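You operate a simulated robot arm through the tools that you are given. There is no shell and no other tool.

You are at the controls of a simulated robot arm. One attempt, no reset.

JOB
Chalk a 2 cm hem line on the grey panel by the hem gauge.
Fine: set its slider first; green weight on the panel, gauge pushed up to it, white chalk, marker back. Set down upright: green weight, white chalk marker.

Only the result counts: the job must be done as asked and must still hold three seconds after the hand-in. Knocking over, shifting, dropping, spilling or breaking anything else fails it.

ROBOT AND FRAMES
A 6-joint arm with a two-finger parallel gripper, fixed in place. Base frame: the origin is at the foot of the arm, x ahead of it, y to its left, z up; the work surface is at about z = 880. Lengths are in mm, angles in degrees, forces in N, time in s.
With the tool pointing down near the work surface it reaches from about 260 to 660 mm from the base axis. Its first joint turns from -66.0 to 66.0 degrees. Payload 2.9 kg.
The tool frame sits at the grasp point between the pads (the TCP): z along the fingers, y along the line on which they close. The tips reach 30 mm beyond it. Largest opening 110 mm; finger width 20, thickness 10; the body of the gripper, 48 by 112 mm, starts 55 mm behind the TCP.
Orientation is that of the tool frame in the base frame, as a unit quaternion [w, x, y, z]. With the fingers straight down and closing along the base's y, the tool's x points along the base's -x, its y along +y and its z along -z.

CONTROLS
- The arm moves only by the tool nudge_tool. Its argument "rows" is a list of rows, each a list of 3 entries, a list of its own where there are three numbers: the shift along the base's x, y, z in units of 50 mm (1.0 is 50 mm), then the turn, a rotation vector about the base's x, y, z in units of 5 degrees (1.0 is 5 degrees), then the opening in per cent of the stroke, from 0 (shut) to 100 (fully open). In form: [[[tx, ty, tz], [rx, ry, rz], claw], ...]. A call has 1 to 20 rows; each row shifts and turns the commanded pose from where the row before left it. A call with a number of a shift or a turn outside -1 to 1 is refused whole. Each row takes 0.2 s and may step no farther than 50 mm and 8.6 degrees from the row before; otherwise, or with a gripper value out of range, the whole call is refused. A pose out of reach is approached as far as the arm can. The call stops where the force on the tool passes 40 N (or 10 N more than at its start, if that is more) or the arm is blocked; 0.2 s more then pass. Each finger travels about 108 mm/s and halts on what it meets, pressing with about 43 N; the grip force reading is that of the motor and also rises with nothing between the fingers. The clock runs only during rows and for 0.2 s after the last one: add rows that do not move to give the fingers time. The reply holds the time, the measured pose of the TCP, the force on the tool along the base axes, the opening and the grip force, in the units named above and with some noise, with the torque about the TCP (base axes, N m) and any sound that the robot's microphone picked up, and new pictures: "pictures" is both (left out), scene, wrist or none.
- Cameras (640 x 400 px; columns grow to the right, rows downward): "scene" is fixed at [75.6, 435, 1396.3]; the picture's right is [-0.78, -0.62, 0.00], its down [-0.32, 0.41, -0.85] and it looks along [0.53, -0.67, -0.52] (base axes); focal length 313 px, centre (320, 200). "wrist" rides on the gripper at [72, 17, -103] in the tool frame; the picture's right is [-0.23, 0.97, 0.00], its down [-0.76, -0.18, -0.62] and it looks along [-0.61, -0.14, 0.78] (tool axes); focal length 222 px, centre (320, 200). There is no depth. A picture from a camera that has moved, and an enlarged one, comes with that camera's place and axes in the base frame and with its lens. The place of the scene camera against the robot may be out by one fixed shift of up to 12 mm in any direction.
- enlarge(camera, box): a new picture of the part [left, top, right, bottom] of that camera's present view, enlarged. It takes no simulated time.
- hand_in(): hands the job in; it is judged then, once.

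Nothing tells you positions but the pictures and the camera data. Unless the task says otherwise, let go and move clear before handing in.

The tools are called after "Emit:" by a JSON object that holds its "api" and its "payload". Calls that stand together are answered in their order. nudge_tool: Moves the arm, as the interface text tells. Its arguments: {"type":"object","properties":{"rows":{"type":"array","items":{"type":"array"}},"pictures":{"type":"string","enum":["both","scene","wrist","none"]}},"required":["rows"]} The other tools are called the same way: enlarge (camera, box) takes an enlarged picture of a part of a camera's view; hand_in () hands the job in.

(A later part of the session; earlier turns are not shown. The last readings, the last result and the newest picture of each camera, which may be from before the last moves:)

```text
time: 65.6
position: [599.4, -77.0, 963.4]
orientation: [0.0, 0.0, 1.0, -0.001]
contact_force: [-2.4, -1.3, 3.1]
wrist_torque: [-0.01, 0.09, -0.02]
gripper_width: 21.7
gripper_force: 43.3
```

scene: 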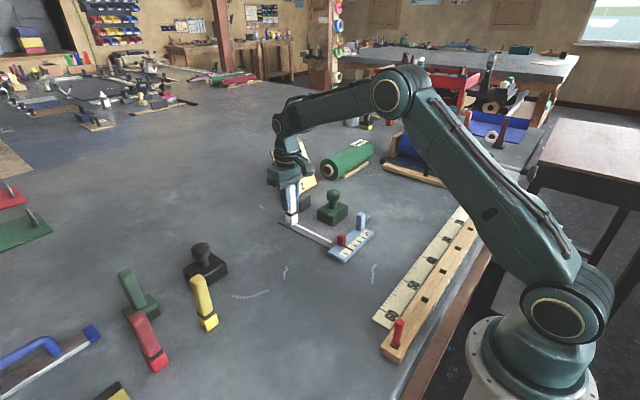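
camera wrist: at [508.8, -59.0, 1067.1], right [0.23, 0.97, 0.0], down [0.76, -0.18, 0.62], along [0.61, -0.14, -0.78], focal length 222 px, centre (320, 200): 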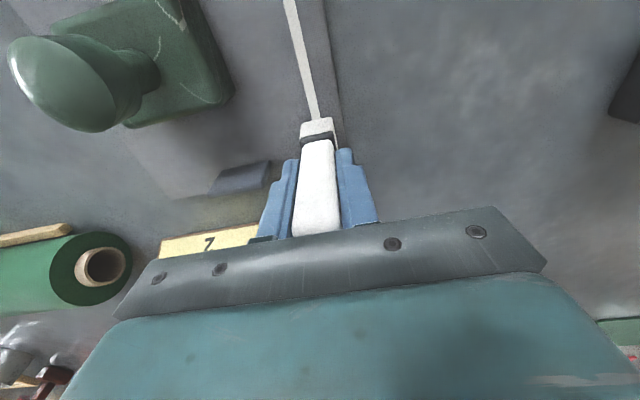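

Emit:
{"api": "nudge_tool", "payload": {"rows": [[[0.08, 0, -0.002], [0, 0, 0], 10], [[0.08, 0, -0.002], [0, 0, 0], 10], [[0.06, 0, 0], [0, 0, 0], 10], [[0, 0, 0], [0, 0, 0], 10]], "pictures": "both"}}

Emit:
{"api": "enlarge", "payload": {"camera": "scene", "box": [260, 185, 340, 245]}}

Emit:
{"api": "enlarge", "payload": {"camera": "wrist", "box": [200, 60, 400, 220]}}

```text
time: 66.6
position: [608.7, -76.5, 964.6]
orientation: [0.0, 0.001, 1.0, 0.0]
contact_force: [-1.8, -0.1, 2.9]
wrist_torque: [0.02, 0.1, 0.0]
gripper_width: 21.7
gripper_force: 42.8
camera wrist: at [536.6, -58.6, 1067.1], right [0.23, 0.97, 0.0], down [0.76, -0.18, 0.62], along [0.61, -0.14, -0.78], focal length 222 px, centre (320, 200)
```

scene: 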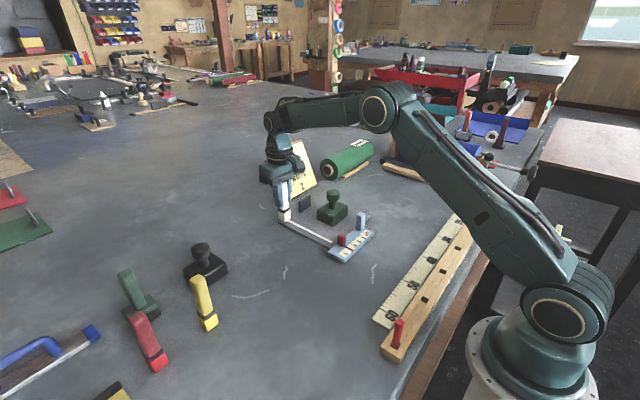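
wrist: 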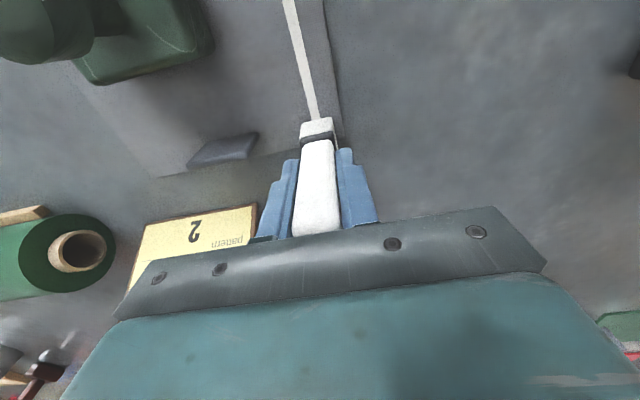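

```text
6.67 times, centred on (300, 215) of scene
camera zoom: at [75.5, 435.0, 1396.3], right [-0.78, -0.62, 0.0], down [-0.32, 0.41, -0.85], along [0.53, -0.67, -0.52], focal length 2084 px, centre (453, 100)
```

zoom: 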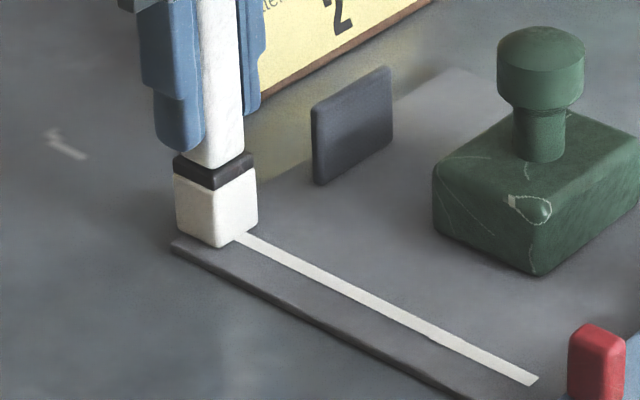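

```text
2.50 times, centred on (300, 140) of wrist
camera zoom: at [536.6, -58.6, 1067.1], right [0.23, 0.97, 0.0], down [0.76, -0.18, 0.62], along [0.61, -0.14, -0.78], focal length 555 px, centre (370, 350)
```

zoom: 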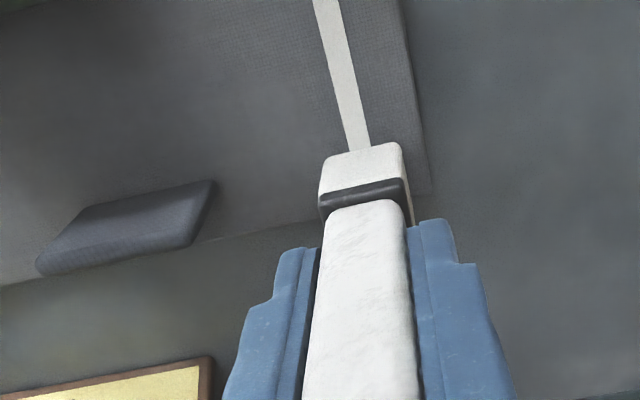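

The chalk's centre is about 7.5 mm from the far edge. I add the last 3 mm and then lift off.

Emit:
{"api": "nudge_tool", "payload": {"rows": [[[0.06, 0, -0.002], [0, 0, 0], 10], [[0, 0, 0], [0, 0, 0], 10]], "pictures": "none"}}

Emit:
{"api": "nudge_tool", "payload": {"rows": [[[0, 0, 0.1], [0, 0, 0], 10], [[0, 0, 0.5], [0, 0, 0], 10], [[0, 0, 0.6], [0, 0, 0], 10], [[0, 0, 0], [0, 0, 0], 10]], "pictures": "both"}}

Emit:
{"api": "enlarge", "payload": {"camera": "scene", "box": [260, 175, 390, 270]}}

```text
time: 67.2
position: [610.8, -75.9, 964.2]
orientation: [0.0, -0.001, 1.0, 0.0]
contact_force: [-3.2, 0.9, 6.3]
wrist_torque: [0.01, 0.27, 0.03]
gripper_width: 21.6
gripper_force: 42.9
```

```text
time: 68.2
position: [611.4, -77.0, 1024.8]
orientation: [0.001, 0.0, 1.0, 0.0]
contact_force: [-0.1, -0.2, -1.2]
wrist_torque: [-0.01, -0.01, -0.04]
gripper_width: 21.5
gripper_force: 43.2
camera wrist: at [538.7, -59.8, 1127.9], right [0.23, 0.97, 0.0], down [0.76, -0.18, 0.62], along [0.61, -0.14, -0.78], focal length 222 px, centre (320, 200)
```

scene: 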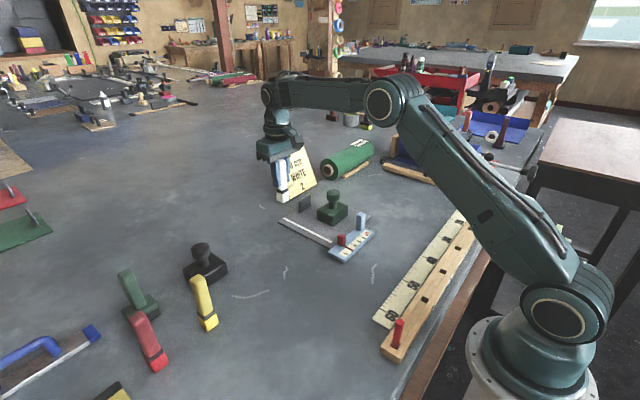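
wrist: 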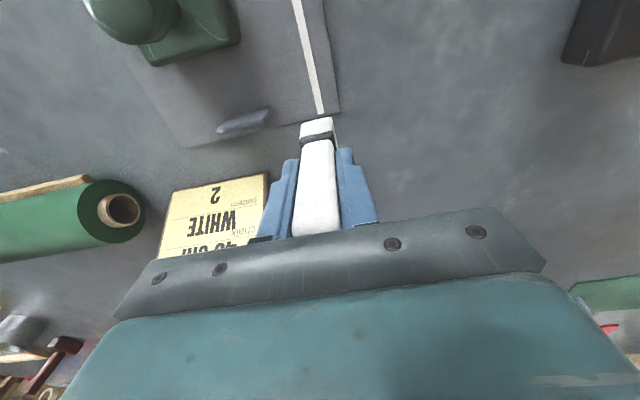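

```text
4.21 times, centred on (325, 222) of scene
camera zoom: at [75.7, 435.0, 1396.3], right [-0.78, -0.62, 0.0], down [-0.32, 0.41, -0.85], along [0.53, -0.67, -0.52], focal length 1316 px, centre (299, 105)
```

zoom: 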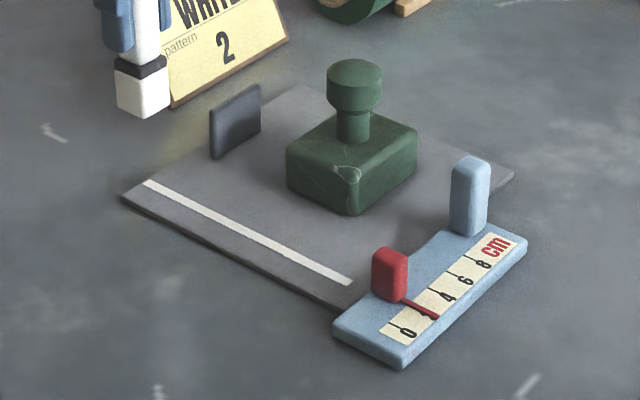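

The hem line is complete and straight, from near the gauge to near the far edge, with everything else in place. Now I carry the marker back to its original spot.

Emit:
{"api": "nudge_tool", "payload": {"rows": [[[-0.8, 0.4, 0], [0, 0, 0], 10], [[-0.8, 0.4, 0], [0, 0, 0], 10], [[-0.8, 0.4, 0], [0, 0, 0], 10], [[-0.04, 0.709, 0], [0, 0, 0], 10], [[-0.04, 0.709, 0], [0, 0, 0], 10], [[-0.04, 0.709, 0], [0, 0, 0], 10], [[-0.04, 0.709, 0], [0, 0, 0], 10], [[-0.04, 0.71, 0], [0, 0, 0], 10], [[0, 0, 0], [0, 0, 0], 10], [[0, 0, -0.5], [0, 0, 0], 10], [[0, 0, -0.4], [0, 0, 0], 10], [[0, 0, 0], [0, 0, 0], 10], [[0, 0, 0], [0, 0, 0], 10]], "pictures": "both"}}

Emit:
{"api": "enlarge", "payload": {"camera": "scene", "box": [190, 180, 310, 310]}}

Emit:
{"api": "enlarge", "payload": {"camera": "scene", "box": [225, 235, 285, 305]}}

```text
time: 71.0
position: [481.9, 161.3, 981.0]
orientation: [0.0, 0.0, 1.0, -0.001]
contact_force: [0.1, 0.3, -0.8]
wrist_torque: [-0.01, 0.01, -0.02]
gripper_width: 21.7
gripper_force: 42.6
camera wrist: at [409.3, 179.0, 1082.9], right [0.23, 0.97, 0.0], down [0.76, -0.18, 0.62], along [0.61, -0.14, -0.78], focal length 222 px, centre (320, 200)
```

scene: 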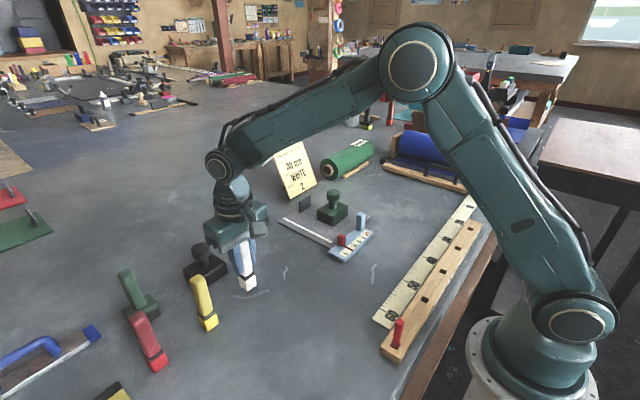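
wrist: 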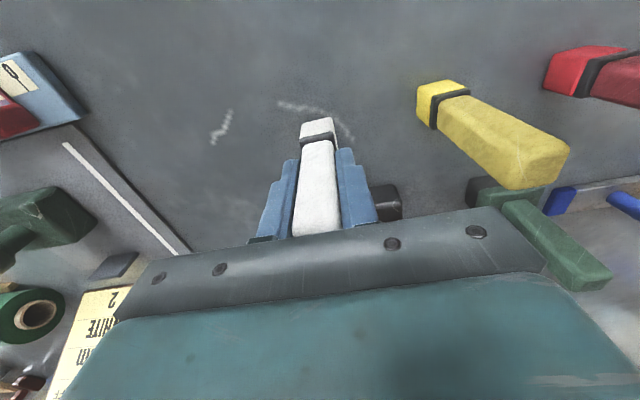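

```text
3.08 times, centred on (250, 245) of scene
camera zoom: at [75.6, 435.0, 1396.3], right [-0.78, -0.62, 0.0], down [-0.32, 0.41, -0.85], along [0.53, -0.67, -0.52], focal length 962 px, centre (535, 62)
```

zoom: 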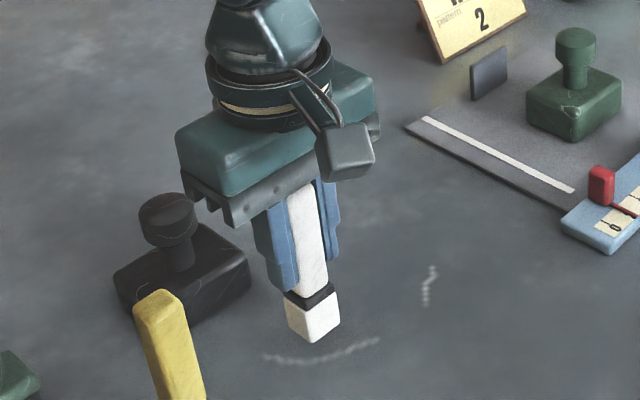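

```text
5.71 times, centred on (255, 270) of scene
camera zoom: at [75.6, 435.0, 1396.3], right [-0.78, -0.62, 0.0], down [-0.32, 0.41, -0.85], along [0.53, -0.67, -0.52], focal length 1786 px, centre (691, -200)
```

zoom: 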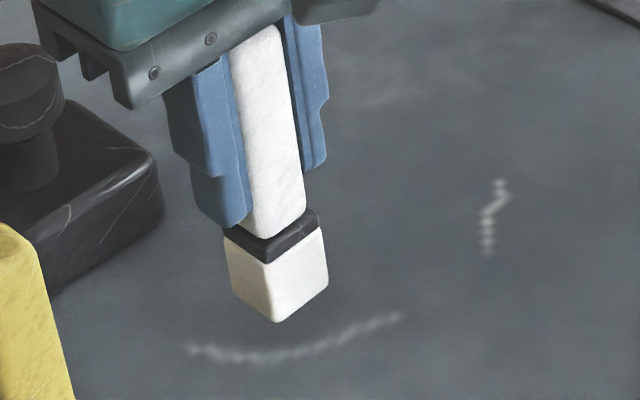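

The marker hovers over its original chalk-arc spot but appears about 2.5 mm too far in x. I correct and lower it close to the table.

Emit:
{"api": "nudge_tool", "payload": {"rows": [[[-0.05, -0.01, -0.2], [0, 0, 0], 10], [[0, 0, -0.1], [0, 0, 0], 10], [[0, 0, 0], [0, 0, 0], 10], [[0, 0, 0], [0, 0, 0], 10]], "pictures": "scene"}}

Emit:
{"api": "enlarge", "payload": {"camera": "scene", "box": [225, 235, 285, 305]}}

```text
time: 72.0
position: [478.1, 160.8, 964.4]
orientation: [0.0, 0.0, 1.0, -0.001]
contact_force: [0.5, -0.3, -0.4]
wrist_torque: [-0.01, -0.03, 0.0]
gripper_width: 21.6
gripper_force: 42.9
```

scene: 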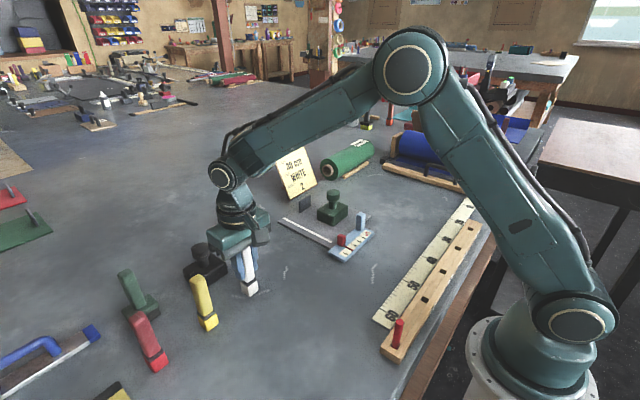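

```text
5.71 times, centred on (255, 270) of scene
camera zoom: at [75.6, 435.0, 1396.3], right [-0.78, -0.62, 0.0], down [-0.32, 0.41, -0.85], along [0.53, -0.67, -0.52], focal length 1786 px, centre (691, -200)
```

zoom: 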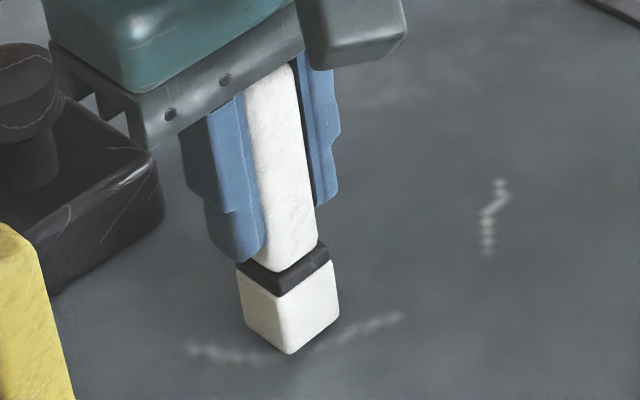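

The marker now lines up with its original image position. I lower the last ~3 mm in small steps to contact.

Emit:
{"api": "nudge_tool", "payload": {"rows": [[[0, 0, -0.04], [0, 0, 0], 10], [[0, 0, 0], [0, 0, 0], 10]], "pictures": "none"}}

Emit:
{"api": "nudge_tool", "payload": {"rows": [[[0, 0, -0.012], [0, 0, 0], 10], [[0, 0, 0], [0, 0, 0], 10]], "pictures": "none"}}

Emit:
{"api": "nudge_tool", "payload": {"rows": [[[0, 0, -0.01], [0, 0, 0], 10], [[0, 0, 0], [0, 0, 0], 10]], "pictures": "none"}}

```text
time: 72.6
position: [477.9, 161.2, 962.2]
orientation: [0.0, 0.0, 1.0, -0.001]
contact_force: [0.5, 0.3, -1.0]
wrist_torque: [0.02, -0.02, -0.02]
gripper_width: 21.6
gripper_force: 43.2
```

```text
time: 73.2
position: [478.9, 160.2, 961.7]
orientation: [0.0, -0.001, 1.0, 0.0]
contact_force: [0.6, 0.2, 0.1]
wrist_torque: [0.01, 0.01, -0.02]
gripper_width: 21.8
gripper_force: 42.9
```

```text
time: 73.8
position: [480.1, 160.2, 961.9]
orientation: [0.0, 0.0, 1.0, 0.0]
contact_force: [0.1, -0.4, -1.6]
wrist_torque: [-0.02, -0.04, 0.03]
gripper_width: 21.6
gripper_force: 42.9
```

Emit:
{"api": "nudge_tool", "payload": {"rows": [[[0, 0, -0.008], [0, 0, 0], 10], [[0, 0, 0], [0, 0, 0], 10]], "pictures": "none"}}

Emit:
{"api": "nudge_tool", "payload": {"rows": [[[0, 0, -0.008], [0, 0, 0], 10], [[0, 0, 0], [0, 0, 0], 10]], "pictures": "none"}}

```text
time: 74.4
position: [477.9, 159.5, 960.8]
orientation: [0.0, 0.0, 1.0, 0.0]
contact_force: [0.1, -0.3, -0.3]
wrist_torque: [0.01, 0.03, -0.01]
gripper_width: 21.3
gripper_force: 42.5
```

```text
time: 75.0
position: [479.6, 160.7, 959.9]
orientation: [0.0, -0.001, 1.0, 0.0]
contact_force: [-0.4, 0.6, -1.6]
wrist_torque: [0.0, 0.0, -0.02]
gripper_width: 21.6
gripper_force: 43.0
```

Emit:
{"api": "nudge_tool", "payload": {"rows": [[[0, 0, -0.008], [0, 0, 0], 10], [[0, 0, 0], [0, 0, 0], 10]], "pictures": "none"}}

Emit:
{"api": "nudge_tool", "payload": {"rows": [[[0, 0, -0.006], [0, 0, 0], 10], [[0, 0, 0], [0, 0, 0], 10]], "pictures": "scene"}}

Emit:
{"api": "enlarge", "payload": {"camera": "scene", "box": [225, 235, 285, 305]}}

```text
time: 75.6
position: [479.2, 159.9, 959.3]
orientation: [0.001, -0.001, 1.0, -0.001]
contact_force: [0.2, 0.0, -0.9]
wrist_torque: [0.04, 0.02, 0.02]
gripper_width: 21.4
gripper_force: 42.9
```

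```text
time: 76.2
position: [479.9, 160.3, 959.2]
orientation: [0.0, 0.0, 1.0, 0.0]
contact_force: [-0.4, -0.1, 2.9]
wrist_torque: [-0.03, 0.04, -0.02]
gripper_width: 21.8
gripper_force: 43.3
```

scene: 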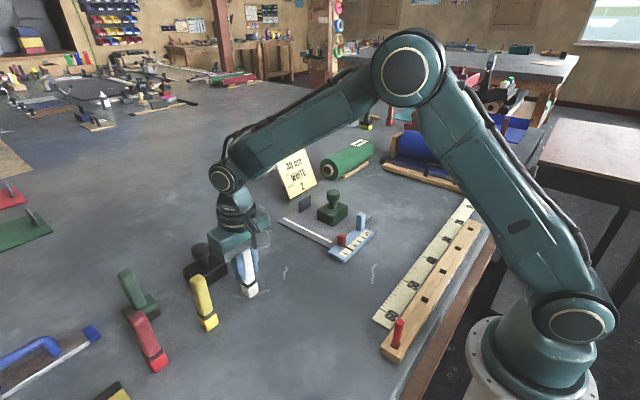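

```text
5.71 times, centred on (255, 270) of scene
camera zoom: at [75.6, 434.9, 1396.3], right [-0.78, -0.62, 0.0], down [-0.32, 0.41, -0.85], along [0.53, -0.67, -0.52], focal length 1786 px, centre (691, -200)
```

zoom: 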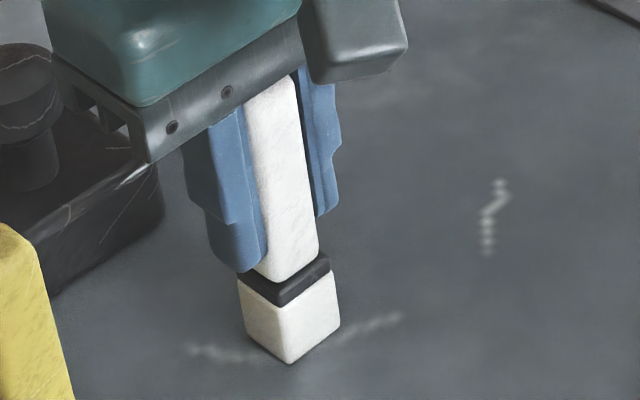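

The marker touches the table exactly where it stood originally. I open the gripper and rise straight up, clear of its top.

Emit:
{"api": "nudge_tool", "payload": {"rows": [[[0, 0, 0], [0, 0, 0], 24], [[0, 0, 0], [0, 0, 0], 36], [[0, 0, 0], [0, 0, 0], 48], [[0, 0, 0.4], [0, 0, 0], 48], [[0, 0, 0.8], [0, 0, 0], 48], [[0, 0, 0.9], [0, 0, 0], 48], [[0, 0, 0.5], [0, 0, 0], 48], [[0, 0, 0], [0, 0, 0], 48]], "pictures": "both"}}

Emit:
{"api": "enlarge", "payload": {"camera": "scene", "box": [225, 235, 285, 305]}}

Emit:
{"api": "enlarge", "payload": {"camera": "scene", "box": [260, 175, 390, 270]}}

```text
time: 78.0
position: [478.6, 159.7, 1089.7]
orientation: [0.0, 0.0, 1.0, 0.0]
contact_force: [0.6, -0.1, -0.2]
wrist_torque: [0.02, -0.02, 0.02]
gripper_width: 52.7
gripper_force: 0.0
camera wrist: at [406.0, 177.7, 1192.7], right [0.23, 0.97, 0.0], down [0.76, -0.18, 0.62], along [0.61, -0.14, -0.78], focal length 222 px, centre (320, 200)
```

scene: 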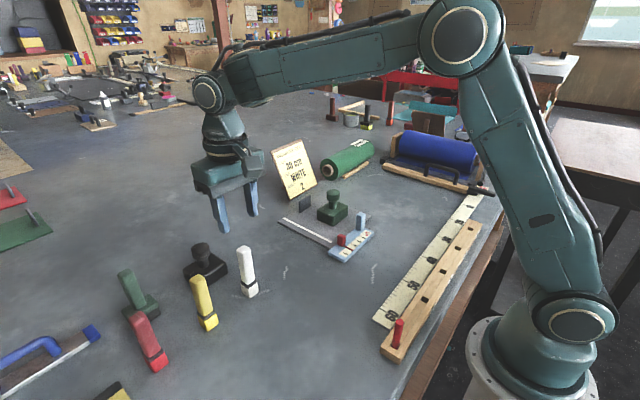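
wrist: 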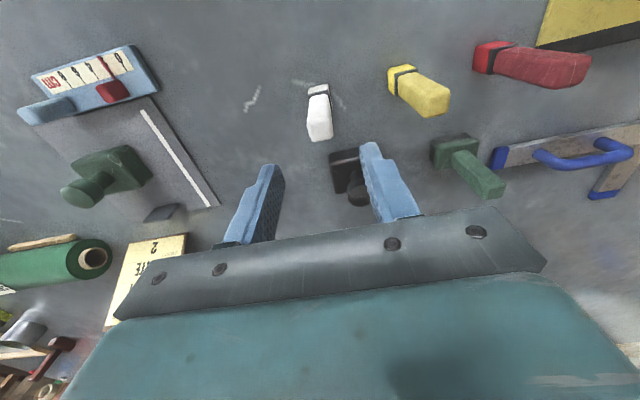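

```text
5.71 times, centred on (255, 270) of scene
camera zoom: at [75.6, 435.0, 1396.3], right [-0.78, -0.62, 0.0], down [-0.32, 0.41, -0.85], along [0.53, -0.67, -0.52], focal length 1786 px, centre (691, -200)
```

zoom: 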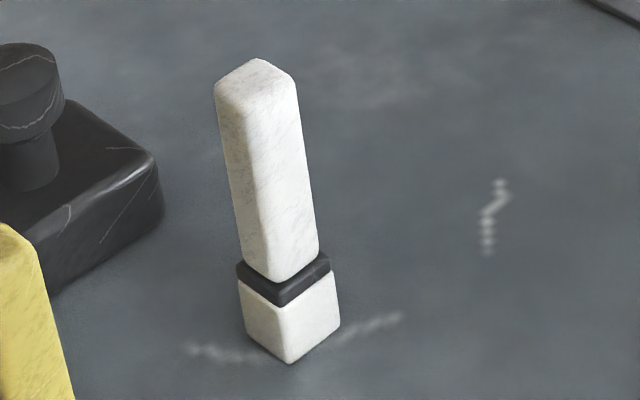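

```text
4.21 times, centred on (325, 222) of scene
camera zoom: at [75.6, 435.0, 1396.3], right [-0.78, -0.62, 0.0], down [-0.32, 0.41, -0.85], along [0.53, -0.67, -0.52], focal length 1316 px, centre (299, 105)
```

zoom: 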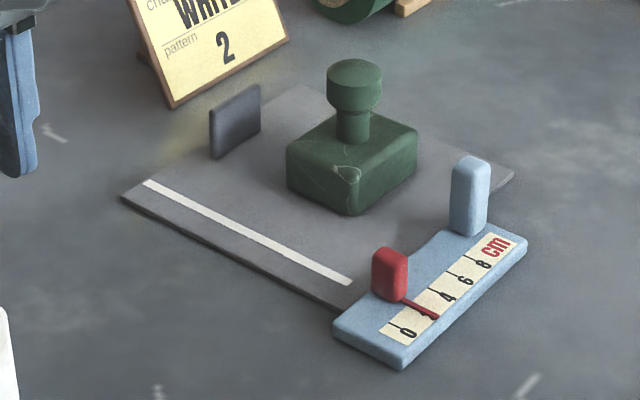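

The marker stands upright at its original place. Before handing in, I check from above that the gauge still touches the panel and that the slider still reads 2.

Emit:
{"api": "nudge_tool", "payload": {"rows": [[[-0.2, -0.8, 0], [0, 0, 0], 48], [[-0.2, -0.8, 0], [0, 0, 0], 48], [[0, -0.8, 0], [0, 0, 0], 48], [[0, -0.8, 0], [0, 0, 0], 48], [[0, -0.8, 0], [0, 0, 0], 48], [[0, 0, 0], [0, 0, 0], 48], [[0, 0, 0], [0, 0, 0], 48]], "pictures": "both"}}

Emit:
{"api": "enlarge", "payload": {"camera": "wrist", "box": [180, 0, 380, 130]}}

Emit:
{"api": "enlarge", "payload": {"camera": "wrist", "box": [230, 0, 330, 80]}}

Emit:
{"api": "enlarge", "payload": {"camera": "scene", "box": [320, 215, 380, 265]}}

```text
time: 79.6
position: [456.1, -41.6, 1088.8]
orientation: [0.0, 0.0, 1.0, 0.0]
contact_force: [0.2, 0.4, -0.6]
wrist_torque: [-0.01, 0.03, 0.0]
gripper_width: 52.6
gripper_force: 0.1
camera wrist: at [383.8, -23.3, 1191.0], right [0.23, 0.97, 0.0], down [0.76, -0.18, 0.62], along [0.61, -0.14, -0.78], focal length 222 px, centre (320, 200)
```

scene: 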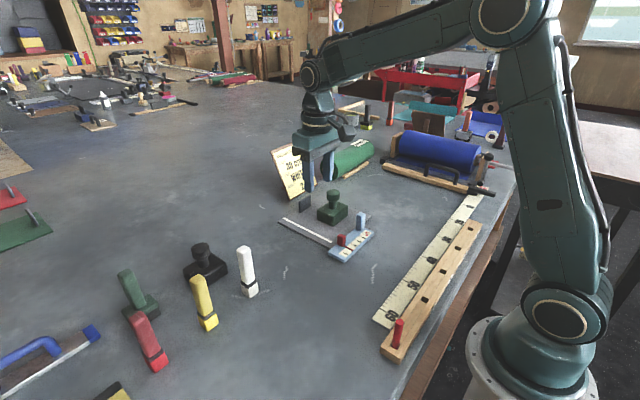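
wrist: 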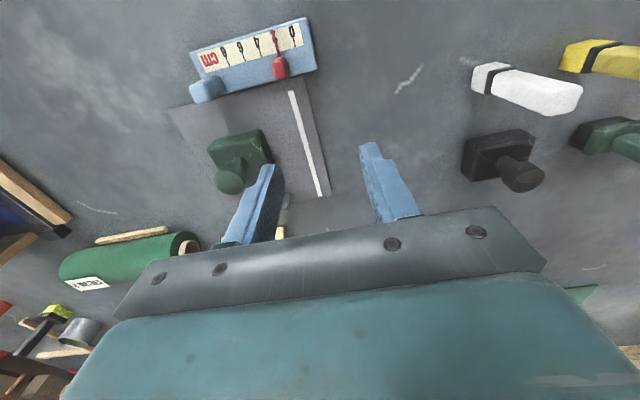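

```text
3.08 times, centred on (280, 65) of wrist
camera zoom: at [383.8, -23.3, 1191.0], right [0.23, 0.97, 0.0], down [0.76, -0.18, 0.62], along [0.61, -0.14, -0.78], focal length 684 px, centre (443, 615)
```

zoom: 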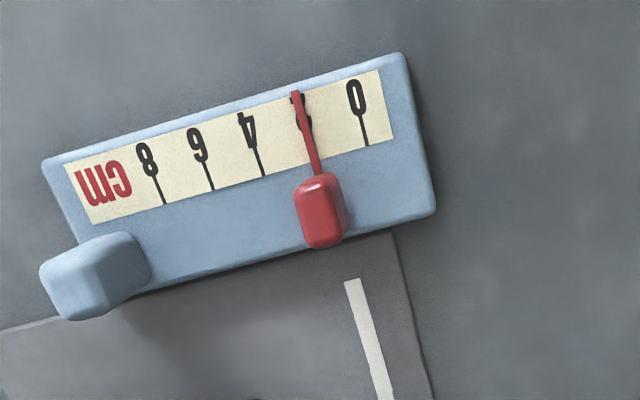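

```text
5.00 times, centred on (280, 40) of wrist
camera zoom: at [383.8, -23.3, 1191.0], right [0.23, 0.97, 0.0], down [0.76, -0.18, 0.62], along [0.61, -0.14, -0.78], focal length 1111 px, centre (520, 1000)
```

zoom: 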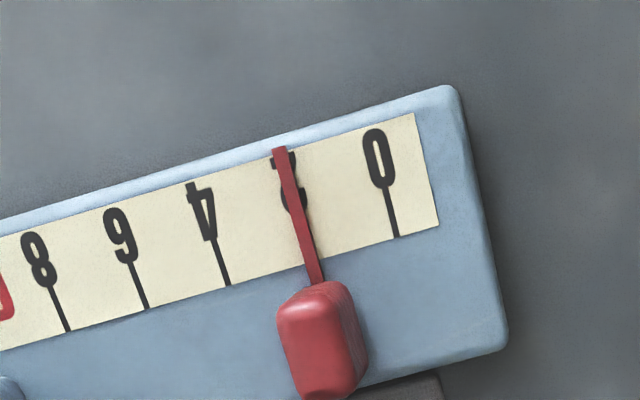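

```text
8.00 times, centred on (350, 240) of scene
camera zoom: at [75.6, 435.0, 1396.3], right [-0.78, -0.62, 0.0], down [-0.32, 0.41, -0.85], along [0.53, -0.67, -0.52], focal length 2501 px, centre (80, -120)
```

zoom: 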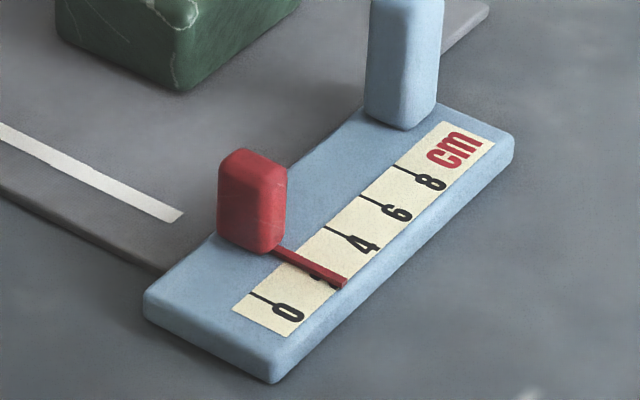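

The slider reads 2, the 0 tick meets the panel's left edge and the line extends the pointer. One more look straight down the joint to check for any gap between gauge and panel.

Emit:
{"api": "nudge_tool", "payload": {"rows": [[[0.45, -0.3, 0], [0, 0, 0], 48], [[0.45, -0.3, 0], [0, 0, 0], 48], [[0, 0, 0], [0, 0, 0], 48], [[0, 0, 0], [0, 0, 0], 48]], "pictures": "wrist"}}

Emit:
{"api": "enlarge", "payload": {"camera": "wrist", "box": [220, 0, 360, 60]}}

Emit:
{"api": "enlarge", "payload": {"camera": "scene", "box": [325, 235, 355, 255]}}

```text
time: 80.6
position: [502.9, -70.2, 1088.0]
orientation: [0.0, 0.0, 1.0, 0.0]
contact_force: [0.1, 0.3, 0.3]
wrist_torque: [-0.04, 0.01, -0.01]
gripper_width: 52.8
gripper_force: 0.1
camera wrist: at [430.7, -52.9, 1190.6], right [0.23, 0.97, 0.0], down [0.76, -0.18, 0.62], along [0.61, -0.14, -0.78], focal length 222 px, centre (320, 200)
```

wrist: 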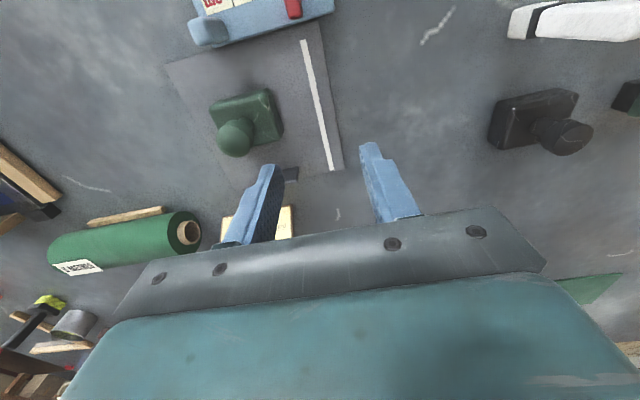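

```text
4.57 times, centred on (290, 30) of wrist
camera zoom: at [430.7, -52.9, 1190.6], right [0.23, 0.97, 0.0], down [0.76, -0.18, 0.62], along [0.61, -0.14, -0.78], focal length 1015 px, centre (457, 977)
```

zoom: 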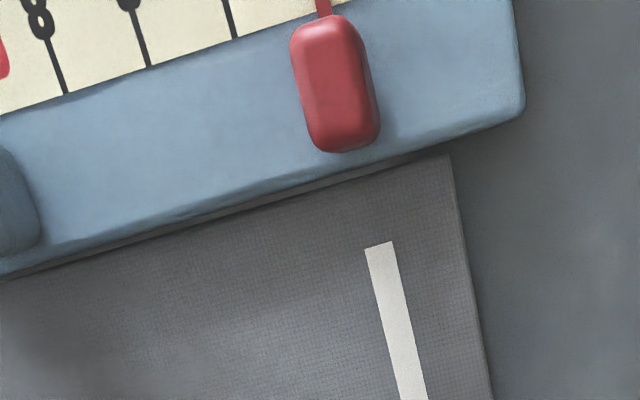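

```text
16.00 times, centred on (340, 245) of scene
camera zoom: at [75.6, 435.0, 1396.3], right [-0.78, -0.62, 0.0], down [-0.32, 0.41, -0.85], along [0.53, -0.67, -0.52], focal length 5002 px, centre (0, -520)
```

zoom: 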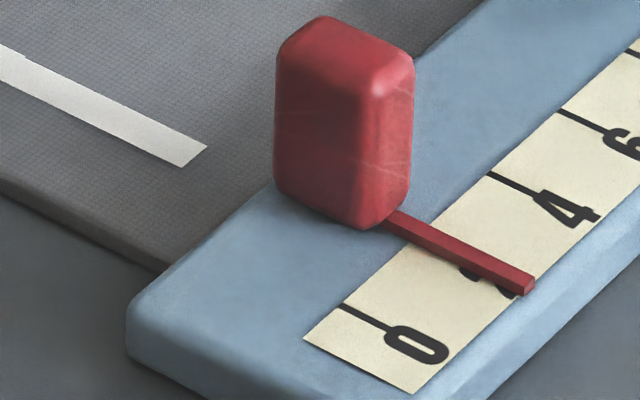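

Emit:
{"api": "enlarge", "payload": {"camera": "wrist", "box": [285, 10, 325, 40]}}

Emit:
{"api": "enlarge", "payload": {"camera": "wrist", "box": [240, 25, 290, 50]}}

Emit:
{"api": "enlarge", "payload": {"camera": "wrist", "box": [165, 45, 205, 75]}}

```text
13.33 times, centred on (305, 25) of wrist
camera zoom: at [430.7, -52.9, 1190.6], right [0.23, 0.97, 0.0], down [0.76, -0.18, 0.62], along [0.61, -0.14, -0.78], focal length 2962 px, centre (520, 2533)
```

zoom: 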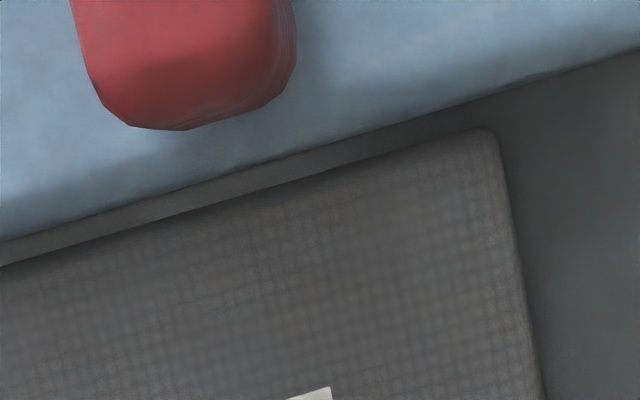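

```text
12.80 times, centred on (265, 38) of wrist
camera zoom: at [430.7, -52.9, 1190.6], right [0.23, 0.97, 0.0], down [0.76, -0.18, 0.62], along [0.61, -0.14, -0.78], focal length 2843 px, centre (1024, 2280)
```

zoom: 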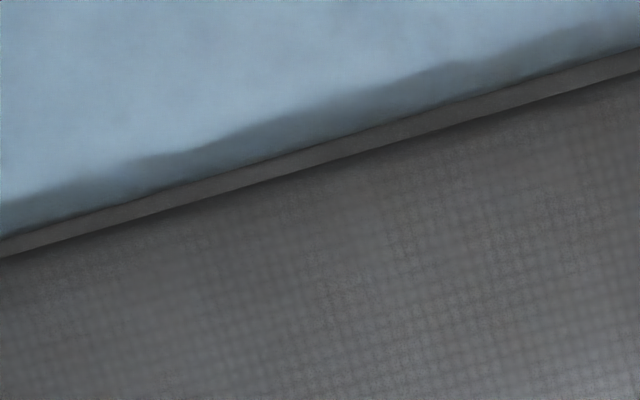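

```text
13.33 times, centred on (185, 60) of wrist
camera zoom: at [430.7, -52.9, 1190.6], right [0.23, 0.97, 0.0], down [0.76, -0.18, 0.62], along [0.61, -0.14, -0.78], focal length 2962 px, centre (2120, 2067)
```

zoom: 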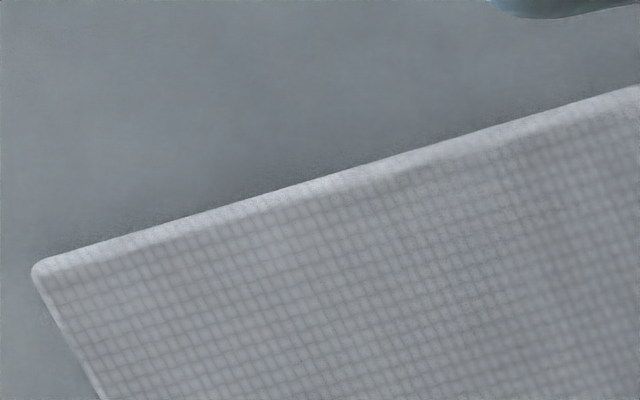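

From straight above there is a gap of about 1.5 mm between the gauge and the panel, so the gauge isn't quite touching. I go back to the post to push the gauge the last bit up to the panel.

Emit:
{"api": "nudge_tool", "payload": {"rows": [[[-0.5, -0.6, 0], [0, 0, 0], 50], [[-0.5, -0.6, -0.4], [0, 0, 0], 50], [[-0.56, -0.6, -0.9], [0, 0, 0], 50], [[0, 0, 0], [0, 0, 0], 50], [[0, 0, 0], [0, 0, 0], 50]], "pictures": "both"}}

Emit:
{"api": "enlarge", "payload": {"camera": "wrist", "box": [240, 50, 440, 200]}}

```text
refused: row 3 steps farther than a row can; nothing moved
```

```text
2.67 times, centred on (340, 125) of wrist
camera zoom: at [430.7, -52.9, 1190.6], right [0.23, 0.97, 0.0], down [0.76, -0.18, 0.62], along [0.61, -0.14, -0.78], focal length 592 px, centre (267, 400)
```

zoom: 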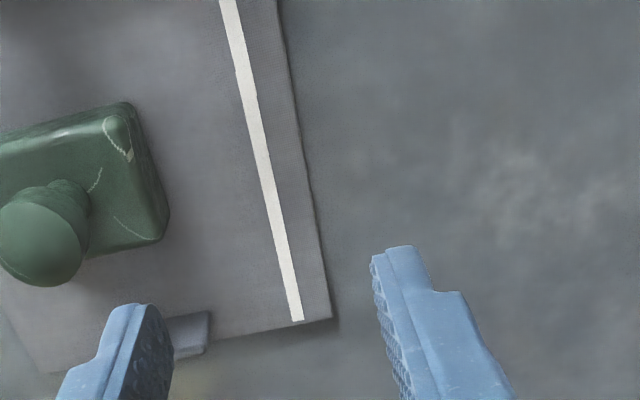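

That call was refused because one row was too long, so nothing moved. I repeat the approach to the post with shorter rows.

Emit:
{"api": "nudge_tool", "payload": {"rows": [[[-0.5, -0.6, 0], [0, 0, 0], 50], [[-0.5, -0.6, -0.3], [0, 0, 0], 50], [[-0.56, -0.6, -0.4], [0, 0, 0], 50], [[0, 0, -0.6], [0, 0, 0], 50], [[0, 0, 0], [0, 0, 0], 50], [[0, 0, 0], [0, 0, 0], 50]], "pictures": "both"}}

Emit:
{"api": "enlarge", "payload": {"camera": "wrist", "box": [240, 50, 440, 200]}}

```text
time: 82.0
position: [425.5, -159.9, 1021.2]
orientation: [0.0, 0.0, 1.0, 0.0]
contact_force: [-0.1, -0.5, 0.9]
wrist_torque: [0.02, 0.02, 0.02]
gripper_width: 55.0
gripper_force: 0.0
camera wrist: at [353.8, -143.1, 1125.0], right [0.23, 0.97, 0.0], down [0.76, -0.18, 0.62], along [0.61, -0.14, -0.78], focal length 222 px, centre (320, 200)
```

scene: 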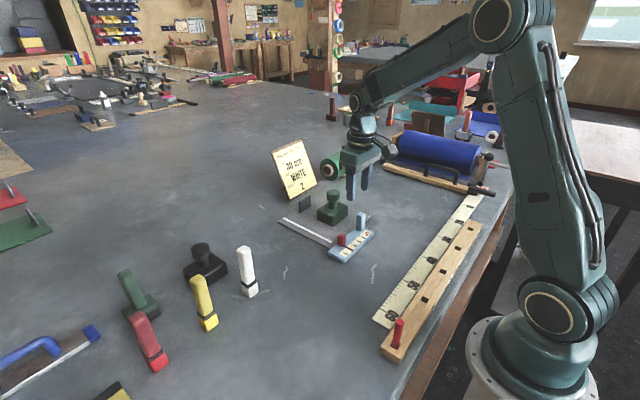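
wrist: 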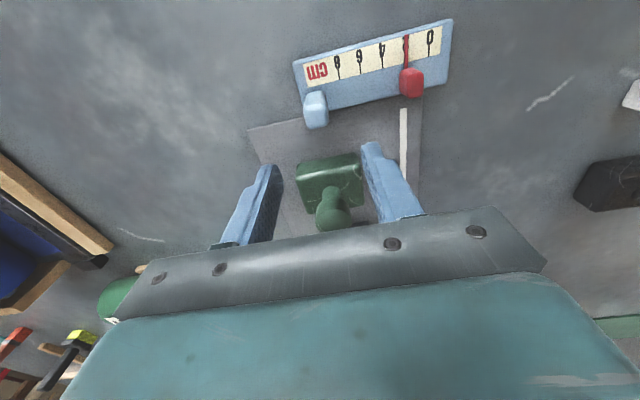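

```text
2.67 times, centred on (340, 125) of wrist
camera zoom: at [353.8, -143.1, 1125.0], right [0.23, 0.97, 0.0], down [0.76, -0.18, 0.62], along [0.61, -0.14, -0.78], focal length 592 px, centre (267, 400)
```

zoom: 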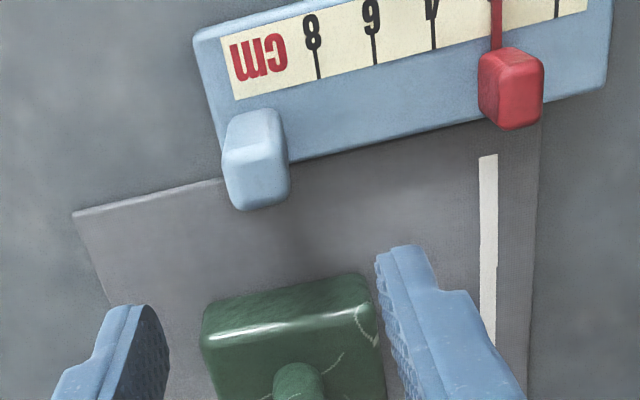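

The post is about 12 mm nearer than the TCP and centred in y. I descend around it and close.

Emit:
{"api": "nudge_tool", "payload": {"rows": [[[-0.246, 0.002, 0], [0, 0, 0], 50], [[0, 0, -0.7], [0, 0, 0], 50], [[0, 0, -0.7], [0, 0, 0], 45], [[0, 0, -0.5], [0, 0, 0], 40], [[0, 0, 0], [0, 0, 0], 30]], "pictures": "wrist"}}

Emit:
{"api": "enlarge", "payload": {"camera": "wrist", "box": [240, 60, 440, 220]}}

```text
time: 83.2
position: [413.8, -159.7, 926.9]
orientation: [0.0, 0.0, 1.0, 0.0]
contact_force: [0.0, -0.1, -0.9]
wrist_torque: [0.01, -0.01, 0.0]
gripper_width: 32.8
gripper_force: 0.0
camera wrist: at [341.4, -141.8, 1030.8], right [0.23, 0.97, 0.0], down [0.76, -0.18, 0.62], along [0.61, -0.14, -0.78], focal length 222 px, centre (320, 200)
```

wrist: 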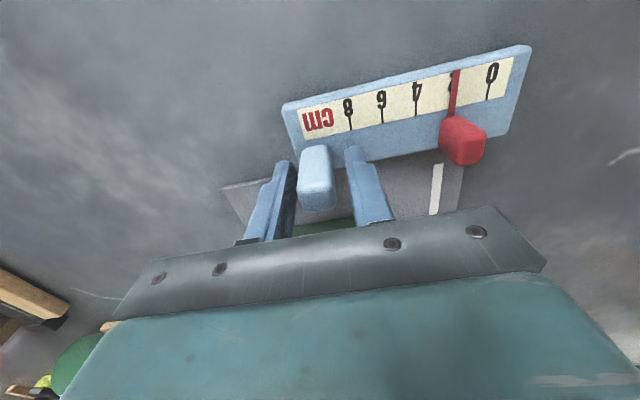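

```text
2.50 times, centred on (340, 140) of wrist
camera zoom: at [341.4, -141.8, 1030.8], right [0.23, 0.97, 0.0], down [0.76, -0.18, 0.62], along [0.61, -0.14, -0.78], focal length 555 px, centre (270, 350)
```

zoom: 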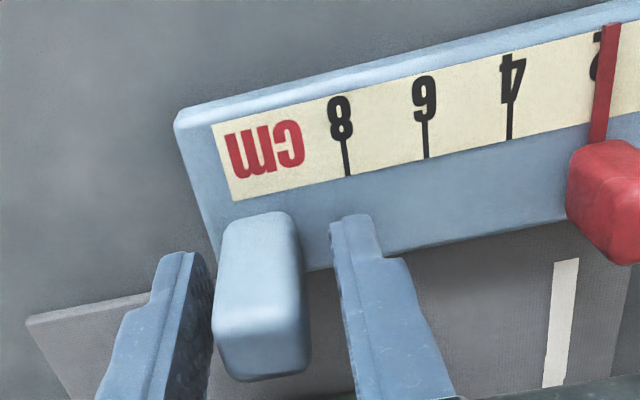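

The post is about 1.4 mm off-centre between the fingers, so I correct for that before closing to avoid shifting the gauge sideways.

Emit:
{"api": "nudge_tool", "payload": {"rows": [[[0, -0.028, 0], [0, 0, 0], 28], [[0, 0, 0], [0, 0, 0], 22], [[0, 0, 0], [0, 0, 0], 18], [[0, 0, 0], [0, 0, 0], 10], [[0, 0, 0], [0, 0, 0], 10]], "pictures": "wrist"}}

Emit:
{"api": "enlarge", "payload": {"camera": "wrist", "box": [340, 60, 540, 200]}}

Emit:
{"api": "enlarge", "payload": {"camera": "scene", "box": [320, 215, 380, 265]}}

```text
time: 84.4
position: [413.7, -160.2, 928.8]
orientation: [0.0, 0.0, 1.0, 0.0]
contact_force: [0.1, 0.0, -0.3]
wrist_torque: [0.03, -0.02, 0.0]
gripper_width: 19.6
gripper_force: 42.9
camera wrist: at [341.2, -143.1, 1031.7], right [0.23, 0.97, 0.0], down [0.76, -0.18, 0.62], along [0.61, -0.14, -0.78], focal length 222 px, centre (320, 200)
```

wrist: 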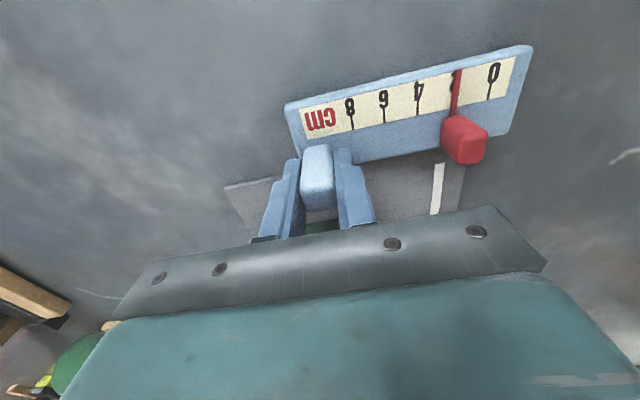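

```text
2.86 times, centred on (440, 130) of wrist
camera zoom: at [341.2, -143.1, 1031.7], right [0.23, 0.97, 0.0], down [0.76, -0.18, 0.62], along [0.61, -0.14, -0.78], focal length 635 px, centre (-23, 400)
```

zoom: 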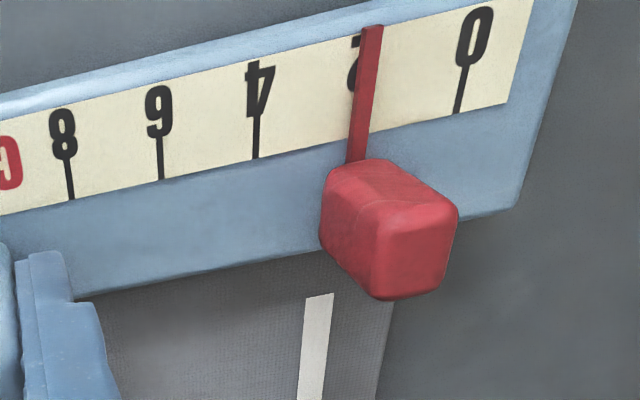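

```text
8.00 times, centred on (350, 240) of scene
camera zoom: at [75.6, 435.0, 1396.3], right [-0.78, -0.62, 0.0], down [-0.32, 0.41, -0.85], along [0.53, -0.67, -0.52], focal length 2501 px, centre (80, -120)
```

zoom: 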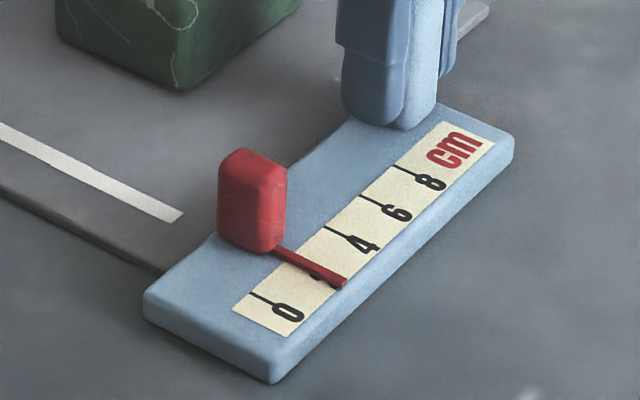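

The post is gripped with no visible shift. I push +x in half-millimetre steps until contact is felt.

Emit:
{"api": "nudge_tool", "payload": {"rows": [[[0.016, 0, 0], [0, 0, 0], 10], [[0, 0, 0], [0, 0, 0], 10]], "pictures": "none"}}

Emit:
{"api": "nudge_tool", "payload": {"rows": [[[0.01, 0, 0], [0, 0, 0], 10], [[0, 0, 0], [0, 0, 0], 10]], "pictures": "none"}}

Emit:
{"api": "nudge_tool", "payload": {"rows": [[[0.01, 0, 0], [0, 0, 0], 10], [[0, 0, 0], [0, 0, 0], 10]], "pictures": "none"}}

```text
time: 85.0
position: [414.7, -160.3, 927.3]
orientation: [0.0, 0.0, 1.0, 0.0]
contact_force: [-0.4, -0.2, 2.9]
wrist_torque: [0.03, 0.07, 0.06]
gripper_width: 19.4
gripper_force: 43.3
```

```text
time: 85.6
position: [414.9, -160.7, 928.8]
orientation: [0.0, 0.0, 1.0, 0.0]
contact_force: [-1.8, -0.6, 2.4]
wrist_torque: [-0.04, 0.01, 0.03]
gripper_width: 19.5
gripper_force: 43.1
```

```text
time: 86.2
position: [413.9, -159.7, 928.2]
orientation: [-0.001, -0.001, 1.0, -0.001]
contact_force: [-6.2, -0.2, 2.7]
wrist_torque: [0.01, 0.2, -0.02]
gripper_width: 19.2
gripper_force: 42.9
```

Contact is felt (−6 N) with the gauge resting on the table. I ease the push slightly, release, and check the joint from above again.

Emit:
{"api": "nudge_tool", "payload": {"rows": [[[0, 0, 0], [0, 0, 0], 19], [[0, 0, 0], [0, 0, 0], 26], [[0, 0, 0], [0, 0, 0], 40], [[0, 0, 0.4], [0, 0, 0], 40], [[0, 0, 0.8], [0, 0, 0], 40], [[0, 0, 0.9], [0, 0, 0], 40], [[0.5, 0.5, 0.6], [0, 0, 0], 40], [[0.6, 0.6, 0.4], [0, 0, 0], 40], [[0.6, 0.6, 0], [0, 0, 0], 40], [[0, 0, 0], [0, 0, 0], 40], [[0, 0, 0], [0, 0, 0], 40]], "pictures": "both"}}

Emit:
{"api": "enlarge", "payload": {"camera": "wrist", "box": [220, 0, 360, 80]}}

Emit:
{"api": "enlarge", "payload": {"camera": "wrist", "box": [240, 0, 320, 50]}}

```text
time: 88.6
position: [502.5, -75.4, 1084.4]
orientation: [0.0, 0.0, 1.0, 0.0]
contact_force: [0.3, -0.7, -0.5]
wrist_torque: [-0.05, 0.01, 0.04]
gripper_width: 43.9
gripper_force: 0.1
camera wrist: at [430.0, -57.2, 1188.0], right [0.23, 0.97, 0.0], down [0.76, -0.18, 0.62], along [0.61, -0.14, -0.78], focal length 222 px, centre (320, 200)
```

scene: 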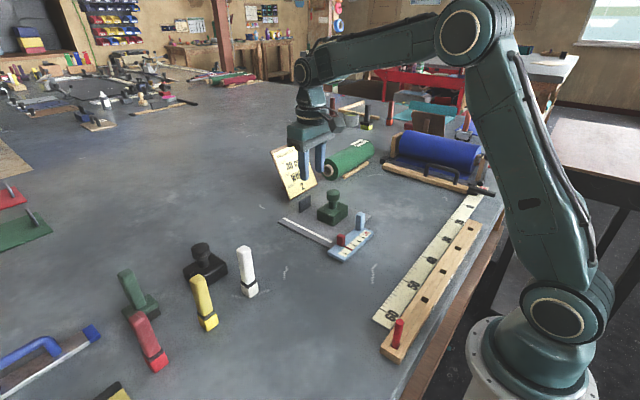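
wrist: 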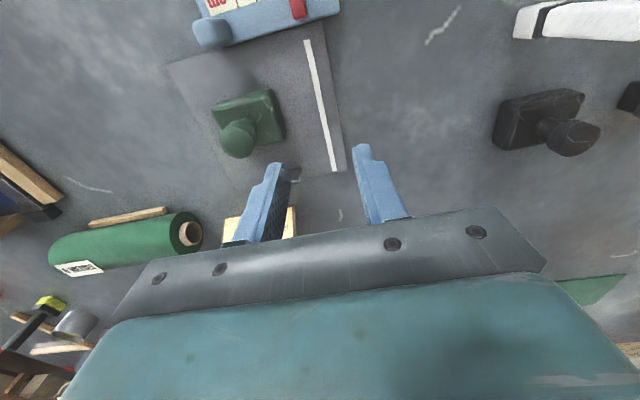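

```text
4.57 times, centred on (290, 40) of wrist
camera zoom: at [430.0, -57.2, 1188.0], right [0.23, 0.97, 0.0], down [0.76, -0.18, 0.62], along [0.61, -0.14, -0.78], focal length 1015 px, centre (457, 931)
```

zoom: 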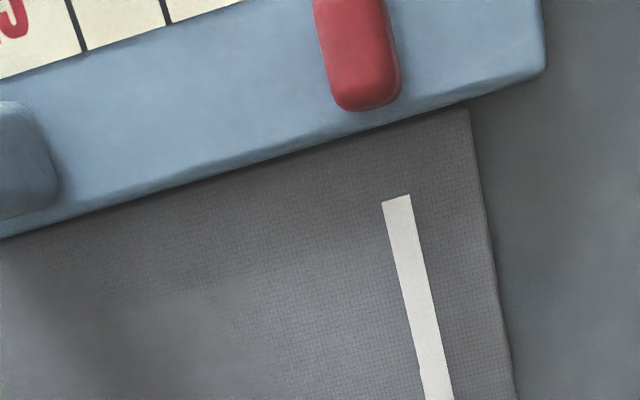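

```text
8.00 times, centred on (280, 25) of wrist
camera zoom: at [430.0, -57.2, 1188.0], right [0.23, 0.97, 0.0], down [0.76, -0.18, 0.62], along [0.61, -0.14, -0.78], focal length 1777 px, centre (640, 1600)
```

zoom: 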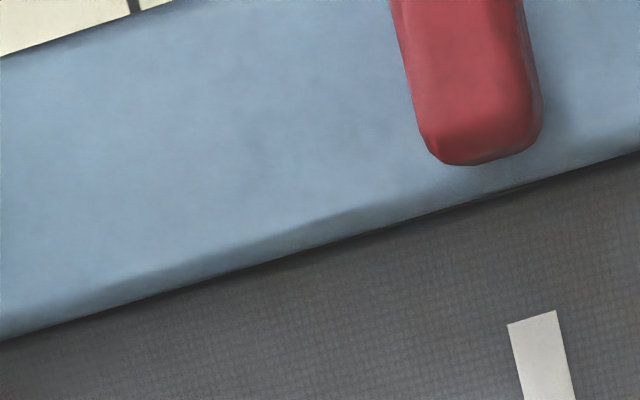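

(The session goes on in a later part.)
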